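You operate a simulated robot arm through the tools that you are given. There is no shell and no other tool. Be economical: measure what you need, move in short steps, check, and stop when the job is done.

Carry out the task below with a simulated robot arm. There is one attempt and no reset: what you move stays moved.

TASK
Put the can that says "soda" from the door end of the work table on the silver foil dish and the can labelled "lemon" on the top deck of the cart.

It is judged by the outcome, as a careful person would: the job done as asked, and still so three seconds after it is handed in. It fails if anything else is knocked over, pushed out of place, dropped, spilled or broken.

THE ROBOT
A 7-joint arm with a two-finger parallel gripper, fixed in place. Base frame: the origin is at the foot of the arm, x ahead of it, y to its left, z up; the work surface is at about z = 760. Lengths are in mm, angles in degrees, forces in N, time in s.
With the tool pointing down near the work surface it reaches from about 200 to 680 mm from the base axis. Its first joint turns from -66.0 to 66.0 degrees. Payload 2.4 kg.
Tool frame: the origin (TCP) lies between the finger pads and is the grasp point; the fingertips stand 30 mm ahead of it; z points along the fingers, y is the line along which they close. The gripper opens to 94 mm. The fingers are 28 mm wide and 10 mm thick; the gripper's body (50 by 96 mm) begins 55 mm behind the TCP.
Orientation is that of the tool frame in the base frame, as a unit quaternion [x, y, z, w]. With the fingers straight down and closing along the base's y, the tool's x points along the base's -x, its y along +y and its z along -z.

THE INTERFACE
- The arm moves only by the tool nudge_tool. Its argument "moves" is text: rows parted by semicolons, each of 7 numbers parted by spaces: the opening in per cent of the stroke, from 0 (shut) to 100 (fully open), then the shift along the base's x, y, z in units of 300 mm (1.0 is 300 mm), then the turn, a rotation vector about the base's x, y, z in units of 90 degrees (1.0 is 90 degrees). In form: claw tx ty tz ax ay az; .... A call has 1 to 20 rows; each row is the pose to reach, as a shift and turn from the pose commanded when the call began. A call with a number of a shift or a turn outside -1 to 1 is refused whole. A row lasts 0.2 s, in which the tool goes at most 50 mm and 8.6 degrees; a call with a longer step from one row to the next is refused whole, and so is a gripper value outside its range. A pose out of reach is approached as far as the arm can. The call stops where the force on the tool passes 40 N (or 10 N more than at its start, if that is more) or the arm is blocked; 0.2 s more then pass. The fingers move at their own pace (about 153 mm/s each) and stop on an object; they squeeze with about 37 N. The grip force told is the motor's: it shows also when the fingers shut on nothing. Time passes only in rows, and 0.2 s behind the last, so rows that repeat a pose let the fingers close. It gives the time, the measured TCP pose, the force on the tool (base axes), the opening and the grip force at its end, in the units of the frame above (readings bear some noise).
- Cameras (640 x 400 px; columns grow to the right, rows downward): "scene" is fixed at [44.7, 490.1, 1452]; the picture's right is [-0.70, -0.71, 0.00], its down [-0.45, 0.45, -0.77] and it looks along [0.55, -0.54, -0.64] (base axes); focal length 312 px, centre (320, 200). "wrist" rides on the gripper at [-37, 0, -58] in the tool frame; the picture's right is [0.00, -1.00, 0.00], its down [0.97, 0.00, -0.24] and it looks along [0.24, 0.00, 0.97] (tool axes); focal length 218 px, centre (320, 200).
- get_image(camera): a new picture of that camera. No time passes.
- locate(camera, pixels): for up to 12 pixels [column, row] of the newest picture of that camera ("zoom" is the newest enlarged one), the place [x, y, z] in the base frame of the surface seen there, good to about 3 mm, but the place of the scene camera against the robot may be out by one fixed shift of up to 25 mm in any direction. No time passes.
- inspect(camera, box): a new picture of the part [left, top, right, bottom] of that camera's present view, enlarged. No time passes.
- finish_job(): hands the job in; it is judged then, once.

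Work in short steps. Measure before you move; look again where a grasp or a placing could have gone wrong, and mend it. You have 60 turns and 22 pictures in all, the two below and enlarged ones among them. Open the gripper and draw the arm clear of the work before you hand the job in, unless the task says otherwise; then end with one line.

The tools are called after "Request:" by a JSON object that holds its "api" and its "payload". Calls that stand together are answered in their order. nudge_tool: Moves the arm, as the interface text tells. Its arguments: {"type":"object","properties":{"moves":{"type":"string"}},"required":["moves"]} The other tools are called the same way: get_image (camera) takes a picture; locate (camera, pixels) gives the place of the surface under pixels of a picture; inspect (camera, box) takes an enlarged picture of a part of a camera's view; finish_job () hands the job in.

At the start:

```text
time: 0.0
ee_pos: [354.7, -209.6, 1088.8]
tcp_rot: [0.0, 1.0, 0.0, 0.0]
contact_force: [-0.2, 0.0, 0.0]
width: 93.8
grip_force: 0.0
```

scene: 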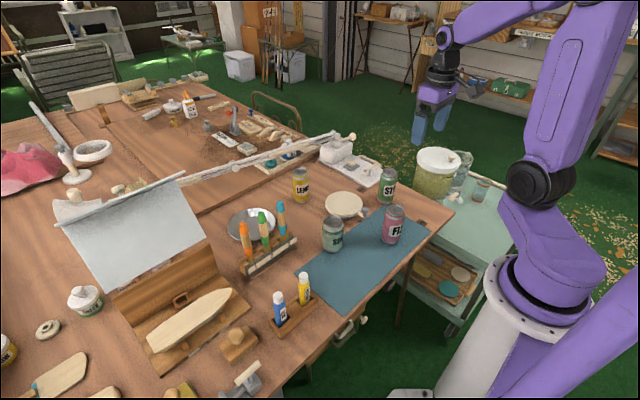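
wrist: 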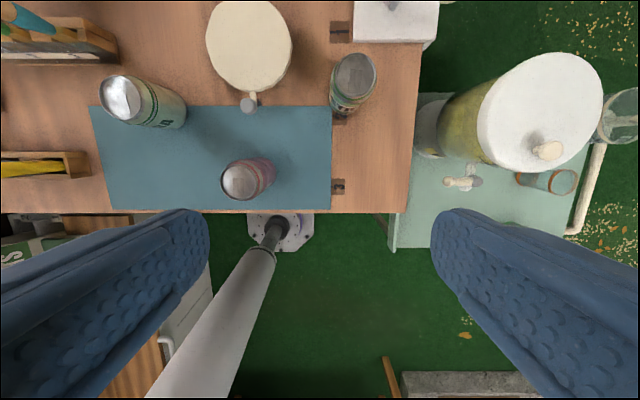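

I'll enlarge the area with the cans to read the labels and look for the door.

Request:
{"api": "inspect", "payload": {"camera": "scene", "box": [220, 140, 480, 302]}}

Request:
{"api": "inspect", "payload": {"camera": "scene", "box": [0, 0, 320, 200]}}

```text
2.46 times, centred on (350, 221) of scene
```

zoom: 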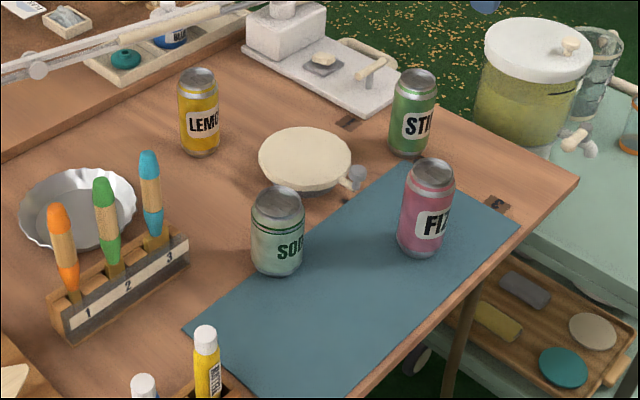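

```text
2.00 times, centred on (160, 100) of scene
```

zoom: 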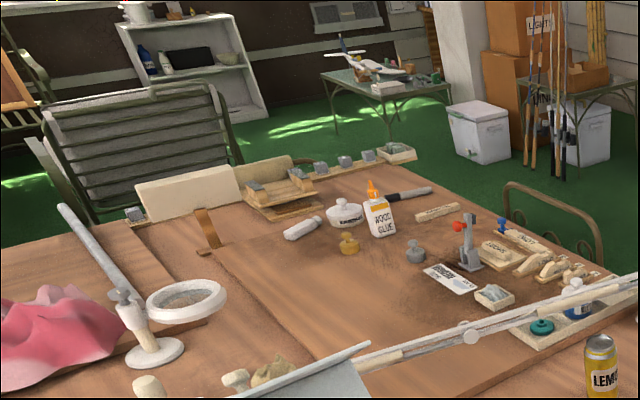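

The soda can is at scene (333,233), lemon at (301,185), and the foil dish at (250,222). I'll measure these in both cameras to find the scene camera's offset.

Request:
{"api": "locate", "payload": {"camera": "scene", "pixels": [[334, 220], [333, 240], [394, 210], [389, 173], [300, 171], [301, 190], [250, 226], [230, 225], [273, 222], [345, 202], [480, 235], [470, 270]]}}

Request:
{"api": "locate", "payload": {"camera": "wrist", "pixels": [[120, 98], [160, 108], [240, 181], [355, 75], [248, 45], [410, 230], [440, 220], [500, 230], [540, 215], [560, 182], [460, 183], [545, 110]]}}

Request:
{"api": "inspect", "payload": {"camera": "scene", "box": [400, 130, 560, 330]}}

```text
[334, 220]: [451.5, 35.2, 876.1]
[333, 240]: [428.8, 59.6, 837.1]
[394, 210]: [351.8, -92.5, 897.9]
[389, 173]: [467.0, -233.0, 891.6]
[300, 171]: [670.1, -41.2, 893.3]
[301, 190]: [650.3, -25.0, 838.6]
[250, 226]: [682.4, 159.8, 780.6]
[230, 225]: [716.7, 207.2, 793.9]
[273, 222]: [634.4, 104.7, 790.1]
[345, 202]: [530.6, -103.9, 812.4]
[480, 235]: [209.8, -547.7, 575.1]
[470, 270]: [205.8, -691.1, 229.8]
```

```text
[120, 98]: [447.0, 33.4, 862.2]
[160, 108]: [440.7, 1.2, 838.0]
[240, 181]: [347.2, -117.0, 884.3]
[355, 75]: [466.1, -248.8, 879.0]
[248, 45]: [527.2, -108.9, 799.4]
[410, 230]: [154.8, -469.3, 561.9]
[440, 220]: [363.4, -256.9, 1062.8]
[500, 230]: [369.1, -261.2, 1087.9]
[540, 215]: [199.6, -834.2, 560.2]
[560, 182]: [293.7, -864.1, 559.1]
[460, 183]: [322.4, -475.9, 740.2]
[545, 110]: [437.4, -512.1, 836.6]
```

```text
2.00 times, centred on (480, 230) of scene
```

zoom: 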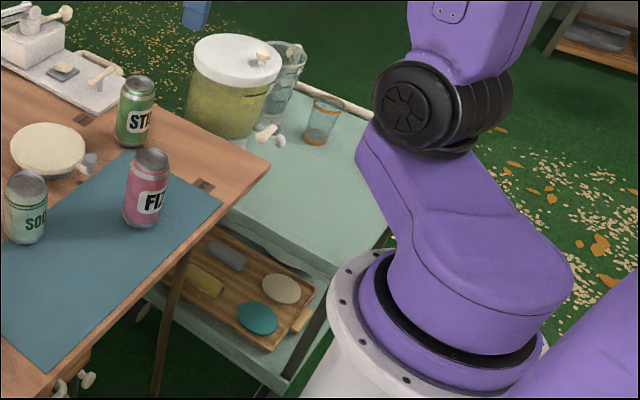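

Scene camera reads about 13 mm high. Now I measure the cart deck, its objects and the table's edges.

Request:
{"api": "locate", "payload": {"camera": "scene", "pixels": [[490, 262], [513, 245], [440, 238], [455, 210], [475, 222], [500, 225], [478, 202], [474, 196], [430, 198], [462, 172], [503, 215], [470, 248]]}}

Request:
{"api": "locate", "payload": {"camera": "wrist", "pixels": [[400, 150], [405, 205], [400, 245], [425, 240], [430, 200], [425, 165], [475, 182], [540, 185], [435, 150], [500, 195], [425, 120], [340, 186]]}}

```text
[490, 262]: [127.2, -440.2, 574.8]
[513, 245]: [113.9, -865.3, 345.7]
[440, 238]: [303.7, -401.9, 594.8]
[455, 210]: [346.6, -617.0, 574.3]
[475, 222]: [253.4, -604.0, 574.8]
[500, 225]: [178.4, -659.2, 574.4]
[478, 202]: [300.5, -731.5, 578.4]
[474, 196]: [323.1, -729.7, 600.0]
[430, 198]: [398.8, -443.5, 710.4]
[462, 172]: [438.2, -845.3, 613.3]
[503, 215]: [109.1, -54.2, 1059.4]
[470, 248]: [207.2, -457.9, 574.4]
```

```text
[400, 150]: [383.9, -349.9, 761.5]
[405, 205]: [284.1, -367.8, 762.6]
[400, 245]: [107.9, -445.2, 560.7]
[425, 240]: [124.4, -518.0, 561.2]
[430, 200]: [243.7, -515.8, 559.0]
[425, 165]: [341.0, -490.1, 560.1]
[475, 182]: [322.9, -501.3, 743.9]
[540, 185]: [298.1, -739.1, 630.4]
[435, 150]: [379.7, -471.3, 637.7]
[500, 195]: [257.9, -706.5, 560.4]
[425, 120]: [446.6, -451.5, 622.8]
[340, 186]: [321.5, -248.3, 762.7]
```

Deck z≈560 with free space around (220,-500). I'll move the wrist above the middle of the group to see soda, lemon, dish and brush rack accurately.

Request:
{"api": "nudge_tool", "payload": {"moves": "100 0.077 0.108 0 0 0 0; 100 0.154 0.217 0 0 0 0; 100 0.231 0.325 0 0 0 0; 100 0.308 0.433 0 0 0 0; 100 0.386 0.542 0 0 0 0; 100 0.463 0.65 0 0 0 0; 100 0.54 0.758 0 0 0 0; 100 0.617 0.867 0 0 0 0; 100 0.617 0.867 0 0 0 0"}}

Request:
{"api": "get_image", "payload": {"camera": "wrist"}}

```text
time: 2.0
ee_pos: [539.4, 49.5, 1089.9]
tcp_rot: [0.001, 1.0, 0.0, 0.0]
contact_force: [-1.0, -0.1, -0.3]
width: 94.1
grip_force: 0.0
```

```text
16 pictures are left
```

wrist: 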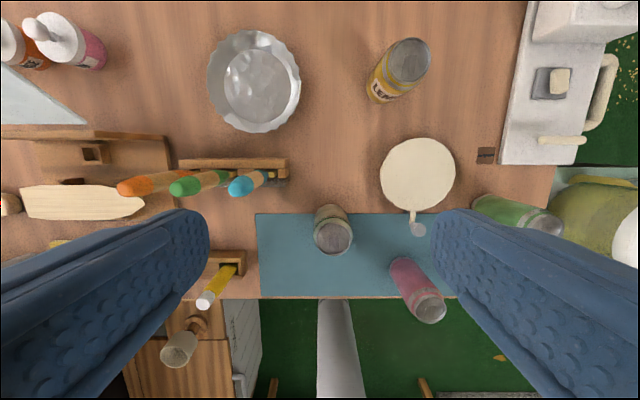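

All targets visible; I measure soda top (333,237), lemon top (409,60), dish, and brush tips.

Request:
{"api": "locate", "payload": {"camera": "wrist", "pixels": [[333, 237], [318, 237], [348, 237], [333, 252], [409, 60], [393, 60], [425, 60], [408, 44], [254, 80], [238, 186], [180, 189], [258, 92]]}}

Request:
{"api": "locate", "payload": {"camera": "wrist", "pixels": [[210, 82], [298, 82], [254, 32], [254, 130], [227, 85], [278, 85], [254, 60], [254, 110], [285, 165], [410, 145], [419, 229], [333, 215]]}}

```text
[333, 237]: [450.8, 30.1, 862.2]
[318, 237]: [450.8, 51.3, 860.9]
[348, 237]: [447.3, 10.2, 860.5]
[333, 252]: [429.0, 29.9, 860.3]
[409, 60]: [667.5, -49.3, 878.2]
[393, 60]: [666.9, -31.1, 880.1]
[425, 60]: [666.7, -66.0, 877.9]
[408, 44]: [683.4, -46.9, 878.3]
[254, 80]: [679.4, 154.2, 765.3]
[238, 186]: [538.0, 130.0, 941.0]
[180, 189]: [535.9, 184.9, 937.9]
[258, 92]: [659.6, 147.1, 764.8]
```

```text
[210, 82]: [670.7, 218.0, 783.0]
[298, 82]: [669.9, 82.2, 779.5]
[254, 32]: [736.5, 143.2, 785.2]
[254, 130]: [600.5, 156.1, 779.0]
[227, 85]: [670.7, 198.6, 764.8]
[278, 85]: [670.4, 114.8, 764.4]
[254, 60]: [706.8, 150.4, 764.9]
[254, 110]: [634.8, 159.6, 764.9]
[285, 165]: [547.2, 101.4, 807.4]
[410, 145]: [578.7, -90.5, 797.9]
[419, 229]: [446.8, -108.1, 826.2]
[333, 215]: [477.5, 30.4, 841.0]
```

Soda centre ≈(449,30), top 862; lemon ≈(667,-48), top 879; dish floor centre ≈(670,154), z 765. I'll tilt the tool 15° outward (for reach at the dish) and go above soda.

Request:
{"api": "nudge_tool", "payload": {"moves": "100 -0.08 -0.02 -0.1 0 -0.06 0; 100 -0.16 -0.04 -0.2 0 -0.12 0; 100 -0.24 -0.055 -0.3 0 -0.167 0; 100 -0.302 -0.065 -0.4 0 -0.167 0; 100 -0.302 -0.065 -0.5 0 -0.167 0; 100 -0.302 -0.065 -0.56 0 -0.167 0; 100 -0.302 -0.065 -0.56 0 -0.167 0"}}

Request:
{"api": "get_image", "payload": {"camera": "wrist"}}

```text
time: 3.6
ee_pos: [448.4, 27.3, 918.9]
tcp_rot: [-0.001, 0.991, 0.0, 0.131]
contact_force: [-0.3, -0.1, -0.5]
width: 94.2
grip_force: 0.0
```

```text
15 pictures are left
```

wrist: 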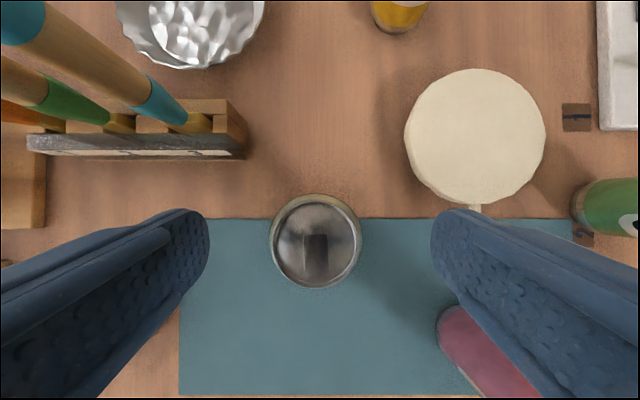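

Soda is centred between the fingers (316,243). Descend and close.

Request:
{"api": "nudge_tool", "payload": {"moves": "100 0 0.008 -0.08 0 0 0; 100 0 0.008 -0.16 0 0 0; 100 0 0.008 -0.24 0 0 0; 100 0 0.008 -0.29 0 0 0; 100 0 0.008 -0.296 0 0 0; 0 0 0.008 -0.296 0 0 0; 0 0 0.008 -0.296 0 0 0; 0 0 0.008 -0.296 0 0 0"}}

```text
time: 5.4
ee_pos: [447.4, 31.7, 830.6]
tcp_rot: [0.0, 0.992, 0.001, 0.13]
contact_force: [0.2, -0.5, -0.3]
width: 60.5
grip_force: 37.3
```

Gripped at 60.5 mm width. Lift straight up and check that it is held.

Request:
{"api": "nudge_tool", "payload": {"moves": "0 0 0 0.05 0 0 0; 0 0 0 0.15 0 0 0; 0 0 0 0.27 0 0 0; 0 0 0 0.4 0 0 0; 0 0 0 0.5 0 0 0; 0 0.12 0 0.5 0 0 0; 0 0.24 0 0.5 0 0 0; 0 0.36 0.0 0.5 0 0 0; 0 0.48 0 0.5 0 0 0; 0 0.6 0 0.5 0 0 0; 0 0.68 0.02 0.5 0 0 0; 0 0.71 0.1 0.5 0 0 0; 0 0.71 0.2 0.5 0 0 0; 0 0.71 0.3 0.5 0 0 0; 0 0.71 0.4 0.5 0 0 0; 0 0.71 0.4 0.5 0 0 0"}}

Request:
{"api": "get_image", "payload": {"camera": "wrist"}}

Request:
{"api": "get_image", "payload": {"camera": "scene"}}

```text
time: 8.8
ee_pos: [662.5, 151.5, 981.4]
tcp_rot: [0.0, 0.991, 0.0, 0.13]
contact_force: [-0.3, -0.6, -0.1]
width: 57.7
grip_force: 37.1
```

```text
14 pictures are left
```

wrist: 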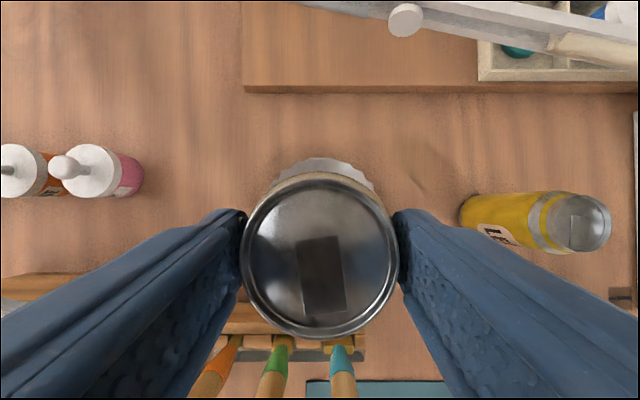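

```text
13 pictures are left
```

scene: 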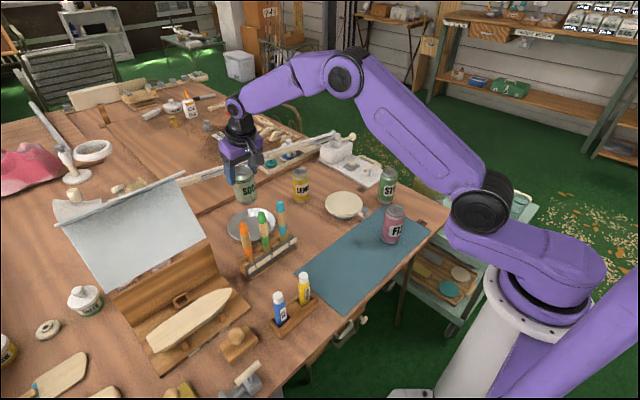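

Can is held upright above the dish. Lower it to about 3 mm above the floor, then ease down.

Request:
{"api": "nudge_tool", "payload": {"moves": "0 0.005 0 -0.1 0 0 0; 0 0.01 0.005 -0.2 0 0 0; 0 0.01 0.005 -0.3 0 0 0; 0 0.01 0.005 -0.38 0 0 0; 0 0.01 0.005 -0.43 0 0 0; 0 0.01 0.005 -0.46 0 0 0; 0 0.01 0.005 -0.475 0 0 0; 0 0.01 0.005 -0.475 0 0 0"}}

Request:
{"api": "inspect", "payload": {"camera": "scene", "box": [200, 150, 320, 270]}}

```text
time: 10.3
ee_pos: [670.2, 157.8, 850.8]
tcp_rot: [0.0, 0.99, 0.002, 0.14]
contact_force: [0.6, 0.0, 4.9]
width: 58.2
grip_force: 37.3
stopped in row 7: the force on the tool passed its limit (the readings are from after the stop); the commanded pose is now the measured one
```

```text
3.33 times, centred on (260, 210) of scene
```

zoom: 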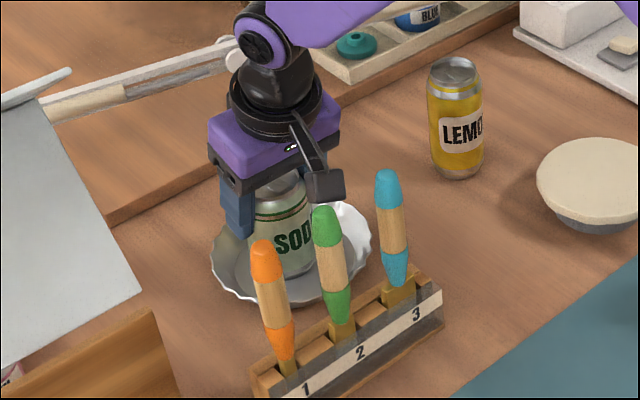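

It touched down early (TCP 851). I check the can's top height and tilt from the wrist.

Request:
{"api": "get_image", "payload": {"camera": "wrist"}}

Request:
{"api": "locate", "payload": {"camera": "wrist", "pixels": [[320, 200], [270, 240], [370, 240], [320, 300], [320, 330], [320, 180], [320, 270]]}}

```text
11 pictures are left
```

wrist: 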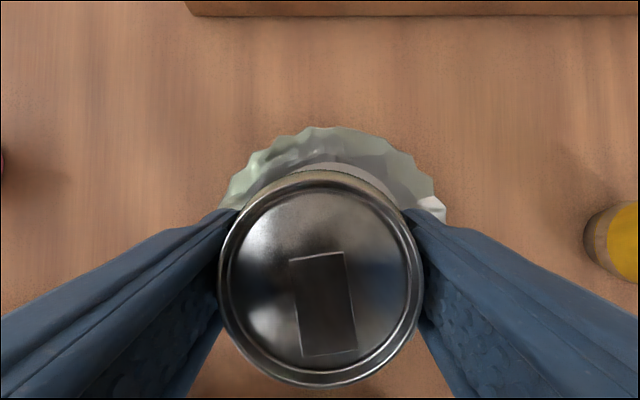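

```text
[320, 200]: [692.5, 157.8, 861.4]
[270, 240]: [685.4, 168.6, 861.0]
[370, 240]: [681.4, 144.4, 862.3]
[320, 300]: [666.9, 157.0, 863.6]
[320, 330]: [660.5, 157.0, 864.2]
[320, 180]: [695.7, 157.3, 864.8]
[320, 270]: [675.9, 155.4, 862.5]
```

Can top is at z≈863, flat, centre ≈(675,156), so its base is on the dish floor at about 763. It slipped slightly in the grip while carried. Release and retreat along the tool axis.

Request:
{"api": "nudge_tool", "payload": {"moves": "0 0 0 0 0 0 0; 60 0 0 0 0 0 0; 100 0 0 0 0 0 0; 100 0 0 0 0 0 0; 100 -0.01 0 0.05 0 0 0; 100 -0.03 0 0.13 0 0 0; 100 -0.06 0 0.25 0 0 0; 100 -0.09 0 0.37 0 0 0; 100 -0.12 0 0.5 0 0 0; 100 -0.12 0 0.5 0 0 0"}}

Request:
{"api": "inspect", "payload": {"camera": "scene", "box": [200, 150, 360, 250]}}

```text
time: 12.5
ee_pos: [632.8, 157.2, 999.3]
tcp_rot: [0.0, 0.99, 0.002, 0.138]
contact_force: [0.3, -0.6, 0.1]
width: 94.1
grip_force: 0.1
```

```text
4.00 times, centred on (280, 200) of scene
```

zoom: 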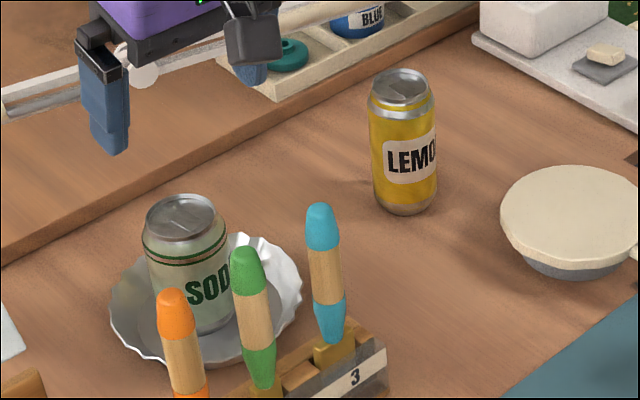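

Soda stands well in the dish. Now move above the lemon can and verify alignment.

Request:
{"api": "nudge_tool", "payload": {"moves": "100 0.02 -0.13 0 0 0 0; 100 0.05 -0.27 0 0 0 0; 100 0.08 -0.41 -0.05 0 0 0; 100 0.11 -0.55 -0.1 0 0 0; 100 0.11 -0.687 -0.15 0 0 0; 100 0.11 -0.687 -0.2 0 0 0; 100 0.11 -0.687 -0.2 0 0 0"}}

Request:
{"api": "get_image", "payload": {"camera": "wrist"}}

Request:
{"api": "locate", "payload": {"camera": "wrist", "pixels": [[316, 250], [290, 250], [342, 250], [316, 220], [316, 280]]}}

```text
time: 14.1
ee_pos: [667.8, -49.2, 937.3]
tcp_rot: [0.0, 0.99, 0.002, 0.138]
contact_force: [0.0, 0.4, -0.2]
width: 94.0
grip_force: 0.0
```

```text
9 pictures are left
```

wrist: 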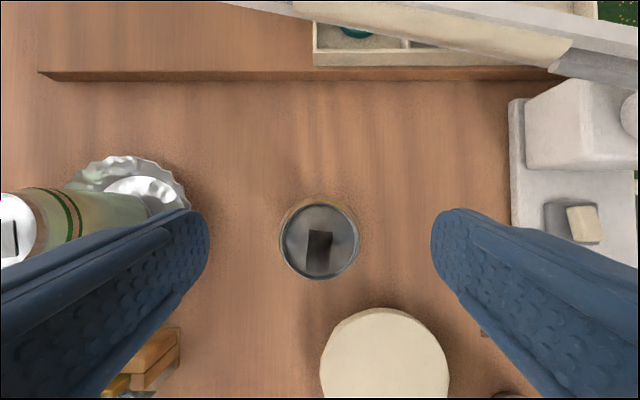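

```text
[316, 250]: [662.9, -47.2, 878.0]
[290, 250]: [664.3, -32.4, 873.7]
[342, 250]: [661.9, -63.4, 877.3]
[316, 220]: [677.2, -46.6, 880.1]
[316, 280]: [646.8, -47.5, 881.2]
```

Lemon is centred (320,241). Descend to TCP z≈838 and grip, then a small lift.

Request:
{"api": "nudge_tool", "payload": {"moves": "100 0 0 -0.1 0 0 0; 100 0 0 -0.2 0 0 0; 100 0 0 -0.28 0 0 0; 100 0 0 -0.33 0 0 0; 100 0 0 -0.341 0 0 0; 0 0 0 -0.341 0 0 0; 0 0 0 -0.341 0 0 0; 0 0 0 -0.341 0 0 0; 0 0 0 -0.341 0 0 0"}}

```text
time: 16.1
ee_pos: [665.2, -49.8, 833.5]
tcp_rot: [0.001, 0.99, 0.001, 0.139]
contact_force: [0.6, -0.9, -0.9]
width: 57.2
grip_force: 37.4
```

Gripped at 57 mm. Lift gently and draw back, then check for slip.

Request:
{"api": "nudge_tool", "payload": {"moves": "0 0 0 0.03 0 0 0; 0 0 0 0.08 0 0 0; 0 0 0 0.15 0 0 0; 0 0 0 0.23 0 0 0; 0 0 0 0.31 0 0 0; 0 0 0 0.39 0 0 0; 0 0 0 0.47 0 0 0; 0 0 0 0.54 0 0 0; 0 -0.03 0 0.58 0 0 0; 0 -0.09 -0.03 0.6 0 0 0; 0 -0.16 -0.08 0.6 0 0 0; 0 -0.23 -0.13 0.6 0 0 0; 0 -0.28 -0.17 0.6 0 0 0; 0 -0.3 -0.19 0.6 0 0 0; 0 -0.3 -0.19 0.6 0 0 0"}}

Request:
{"api": "get_image", "payload": {"camera": "wrist"}}

Request:
{"api": "locate", "payload": {"camera": "wrist", "pixels": [[320, 240], [290, 250], [350, 250], [320, 290], [320, 210]]}}

```text
time: 19.3
ee_pos: [578.0, -108.3, 1016.7]
tcp_rot: [0.001, 0.99, 0.002, 0.138]
contact_force: [0.4, 0.4, -2.7]
width: 57.0
grip_force: 37.3
```

```text
8 pictures are left
```

wrist: 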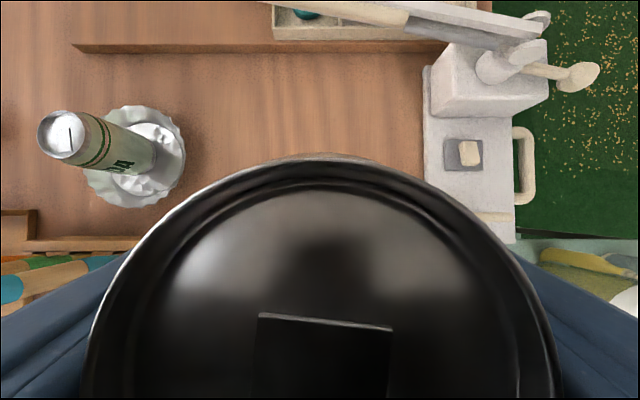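

```text
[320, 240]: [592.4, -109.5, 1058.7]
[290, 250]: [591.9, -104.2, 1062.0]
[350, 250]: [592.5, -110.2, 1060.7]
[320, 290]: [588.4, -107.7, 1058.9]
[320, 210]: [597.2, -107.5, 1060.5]
```

No slip: top is 43 mm above the TCP, so the base is 75 below. Swing toward the cart at this height, turning the yaw with it.

Request:
{"api": "nudge_tool", "payload": {"moves": "0 -0.03 -0.06 0 0 0 -0.03; 0 -0.07 -0.14 0 0 0 -0.07; 0 -0.11 -0.23 0 0 0 -0.11; 0 -0.16 -0.32 0 0 0 -0.15; 0 -0.21 -0.41 0 0 0 -0.19; 0 -0.26 -0.5 0 0 0 -0.23; 0 -0.31 -0.59 0 0 0 -0.27; 0 -0.37 -0.68 0 0 0 -0.31; 0 -0.42 -0.76 0 0 0 -0.34; 0 -0.443 -0.803 0 0 0 -0.35; 0 -0.443 -0.803 0 0 0 -0.35"}}

```text
time: 21.7
ee_pos: [440.8, -348.9, 1014.7]
tcp_rot: [0.269, 0.953, -0.036, 0.132]
contact_force: [-0.1, 0.1, -3.1]
width: 57.3
grip_force: 36.6
```

Continue to above the deck target (222,-500).

Request:
{"api": "nudge_tool", "payload": {"moves": "0 -0.05 -0.03 0 0 0 -0.03; 0 -0.12 -0.08 0 0 0 -0.07; 0 -0.2 -0.135 0 0 0 -0.11; 0 -0.28 -0.19 0 0 0 -0.15; 0 -0.36 -0.25 0 0 0 -0.19; 0 -0.44 -0.305 0 0 0 -0.23; 0 -0.52 -0.36 0 0 0 -0.27; 0 -0.6 -0.415 0 0 0 -0.31; 0 -0.67 -0.465 0 0 0 -0.34; 0 -0.71 -0.49 0 0 0 -0.36; 0 -0.73 -0.503 -0.03 0 0 -0.36; 0 -0.73 -0.503 -0.12 0 0 -0.36; 0 -0.73 -0.503 -0.22 0 0 -0.36; 0 -0.73 -0.503 -0.3 0 0 -0.36; 0 -0.73 -0.503 -0.3 0 0 -0.36"}}

Request:
{"api": "get_image", "payload": {"camera": "wrist"}}

Request:
{"api": "get_image", "payload": {"camera": "scene"}}

```text
time: 24.9
ee_pos: [224.2, -497.8, 926.6]
tcp_rot: [0.525, 0.84, -0.072, 0.118]
contact_force: [-0.8, 0.1, -4.0]
width: 57.2
grip_force: 36.8
```

```text
7 pictures are left
```

wrist: 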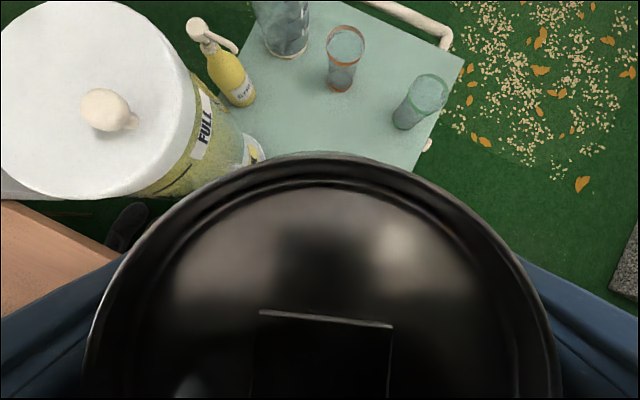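

```text
6 pictures are left
```

scene: 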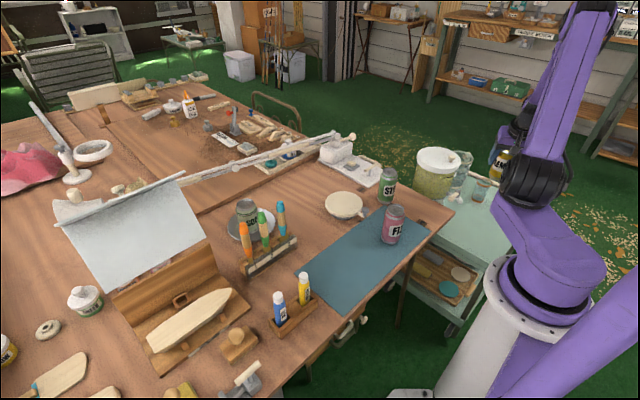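

New items show: a glass at wrist (420,105), another at (343,60), a bottle (230,75), tap (250,150). Measure them relative to my landing spot.

Request:
{"api": "locate", "payload": {"camera": "wrist", "pixels": [[400, 118], [425, 92], [340, 85], [235, 95], [252, 150], [262, 155], [228, 155], [205, 35], [360, 150], [418, 165], [120, 110], [90, 245]]}}

```text
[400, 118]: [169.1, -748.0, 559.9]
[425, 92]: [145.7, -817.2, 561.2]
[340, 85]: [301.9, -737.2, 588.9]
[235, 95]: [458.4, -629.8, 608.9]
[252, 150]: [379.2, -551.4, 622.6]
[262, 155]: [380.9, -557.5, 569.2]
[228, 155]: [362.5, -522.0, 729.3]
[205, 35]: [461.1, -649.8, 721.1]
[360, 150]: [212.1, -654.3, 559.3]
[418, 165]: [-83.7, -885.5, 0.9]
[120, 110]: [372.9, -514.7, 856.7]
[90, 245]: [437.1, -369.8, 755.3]
```

Landing spot is clear; tap is ~x 315+, so I shift 8 mm to lower x and descend to just above the deck (TCP ≈642).

Request:
{"api": "nudge_tool", "payload": {"moves": "0 -0.02 0 -0.1 0 0 0; 0 -0.03 0 -0.22 0 0 0; 0 -0.03 0 -0.34 0 0 0; 0 -0.03 0 -0.46 0 0 0; 0 -0.03 0 -0.58 0 0 0; 0 -0.03 0 -0.7 0 0 0; 0 -0.03 0 -0.8 0 0 0; 0 -0.03 0 -0.88 0 0 0; 0 -0.03 0 -0.92 0 0 0; 0 -0.03 0 -0.94 0 0 0; 0 -0.03 0 -0.94 0 0 0"}}

Request:
{"api": "get_image", "payload": {"camera": "wrist"}}

Request:
{"api": "locate", "payload": {"camera": "wrist", "pixels": [[320, 240], [270, 250], [370, 250], [320, 290], [320, 210], [320, 140]]}}

```text
time: 27.3
ee_pos: [215.5, -500.8, 644.4]
tcp_rot: [0.525, 0.84, -0.072, 0.118]
contact_force: [-0.1, -0.5, -2.6]
width: 57.1
grip_force: 36.5
```

```text
5 pictures are left
```

wrist: 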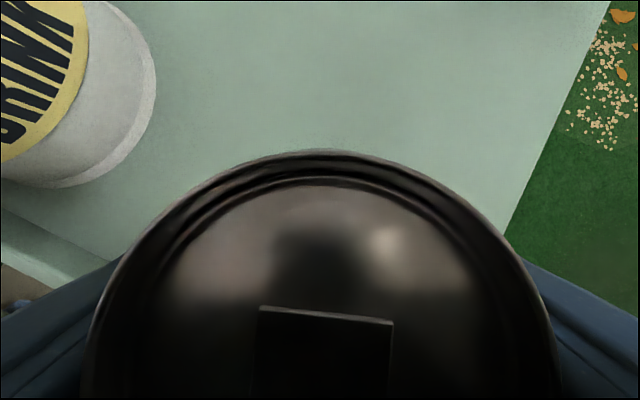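

```text
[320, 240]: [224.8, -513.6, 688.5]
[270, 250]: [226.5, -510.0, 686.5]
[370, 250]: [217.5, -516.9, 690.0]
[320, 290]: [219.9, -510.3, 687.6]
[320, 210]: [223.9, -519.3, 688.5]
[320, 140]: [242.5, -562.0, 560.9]
```

Can top at 688, so base is ~9 mm above the deck. Ease it down in 2 mm steps.

Request:
{"api": "nudge_tool", "payload": {"moves": "0 0 0 -0.01 0 0 0; 0 0 0 -0.018 0 0 0; 0 0 0 -0.024 0 0 0; 0 0 0 -0.028 0 0 0; 0 0 0 -0.031 0 0 0; 0 0 0 -0.031 0 0 0"}}

Request:
{"api": "locate", "payload": {"camera": "wrist", "pixels": [[320, 240], [520, 200], [60, 260]]}}

```text
time: 28.7
ee_pos: [215.5, -499.2, 636.5]
tcp_rot: [0.525, 0.84, -0.071, 0.118]
contact_force: [0.0, 0.6, -3.3]
width: 57.2
grip_force: 37.3
```

```text
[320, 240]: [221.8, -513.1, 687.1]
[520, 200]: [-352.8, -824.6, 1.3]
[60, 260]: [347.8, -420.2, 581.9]
```

Not yet in contact (force unchanged). Continue down slowly.

Request:
{"api": "nudge_tool", "payload": {"moves": "0 0 0 -0.004 0 0 0; 0 0 0 -0.008 0 0 0; 0 0 0 -0.008 0 0 0"}}

```text
time: 29.5
ee_pos: [215.7, -499.5, 634.2]
tcp_rot: [0.525, 0.84, -0.073, 0.119]
contact_force: [-3.0, 2.1, 10.6]
width: 57.2
grip_force: 36.7
```

Contact with the deck (z force now +10.6). Release and withdraw up along the tool.

Request:
{"api": "nudge_tool", "payload": {"moves": "15 0 0 0 0 0 0; 80 0 0 0 0 0 0; 85 0 0 0 0 0 0; 85 0 0 0 0 0 0; 85 -0.005 0.01 0.04 0 0 0; 85 -0.015 0.03 0.12 0 0 0; 85 -0.03 0.06 0.24 0 0 0; 85 -0.05 0.09 0.36 0 0 0; 85 -0.06 0.11 0.5 0 0 0; 85 -0.06 0.11 0.64 0 0 0; 85 -0.06 0.11 0.78 0 0 0; 85 -0.06 0.11 0.92 0 0 0; 85 -0.06 0.11 0.92 0 0 0"}}

Request:
{"api": "get_image", "payload": {"camera": "wrist"}}

```text
time: 32.3
ee_pos: [196.2, -466.1, 910.5]
tcp_rot: [0.524, 0.84, -0.071, 0.117]
contact_force: [-0.4, 0.5, 0.6]
width: 80.0
grip_force: 0.1
```

```text
4 pictures are left
```

wrist: 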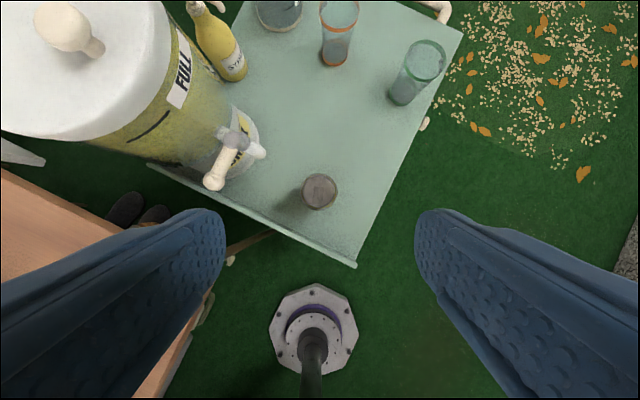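

Lemon stands upright on the deck at (320,190), clear of the tap. A final scene view to confirm everything.

Request:
{"api": "get_image", "payload": {"camera": "scene"}}

Request:
{"api": "locate", "payload": {"camera": "wrist", "pixels": [[320, 190], [312, 205], [345, 235], [300, 230]]}}

```text
3 pictures are left
```

scene: 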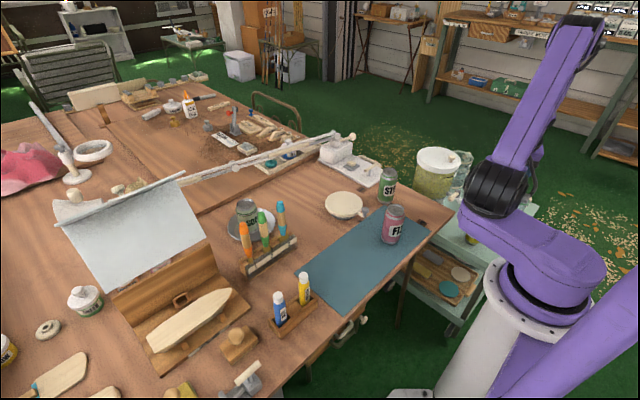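

```text
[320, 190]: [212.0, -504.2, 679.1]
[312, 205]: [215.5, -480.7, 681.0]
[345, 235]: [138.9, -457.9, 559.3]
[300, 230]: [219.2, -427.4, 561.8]
```

Both cans are upright where they were asked for (lemon top at z 679, i.e. standing on the 560 deck), and nothing else has moved. The gripper is open and clear, so I hand in the job.

Request:
{"api": "finish_job", "payload": {}}

```text
The job is handed in.
```

The soda can is standing in the silver foil dish, the lemon can is on the top deck of the cart, and I saw nothing else disturbed.
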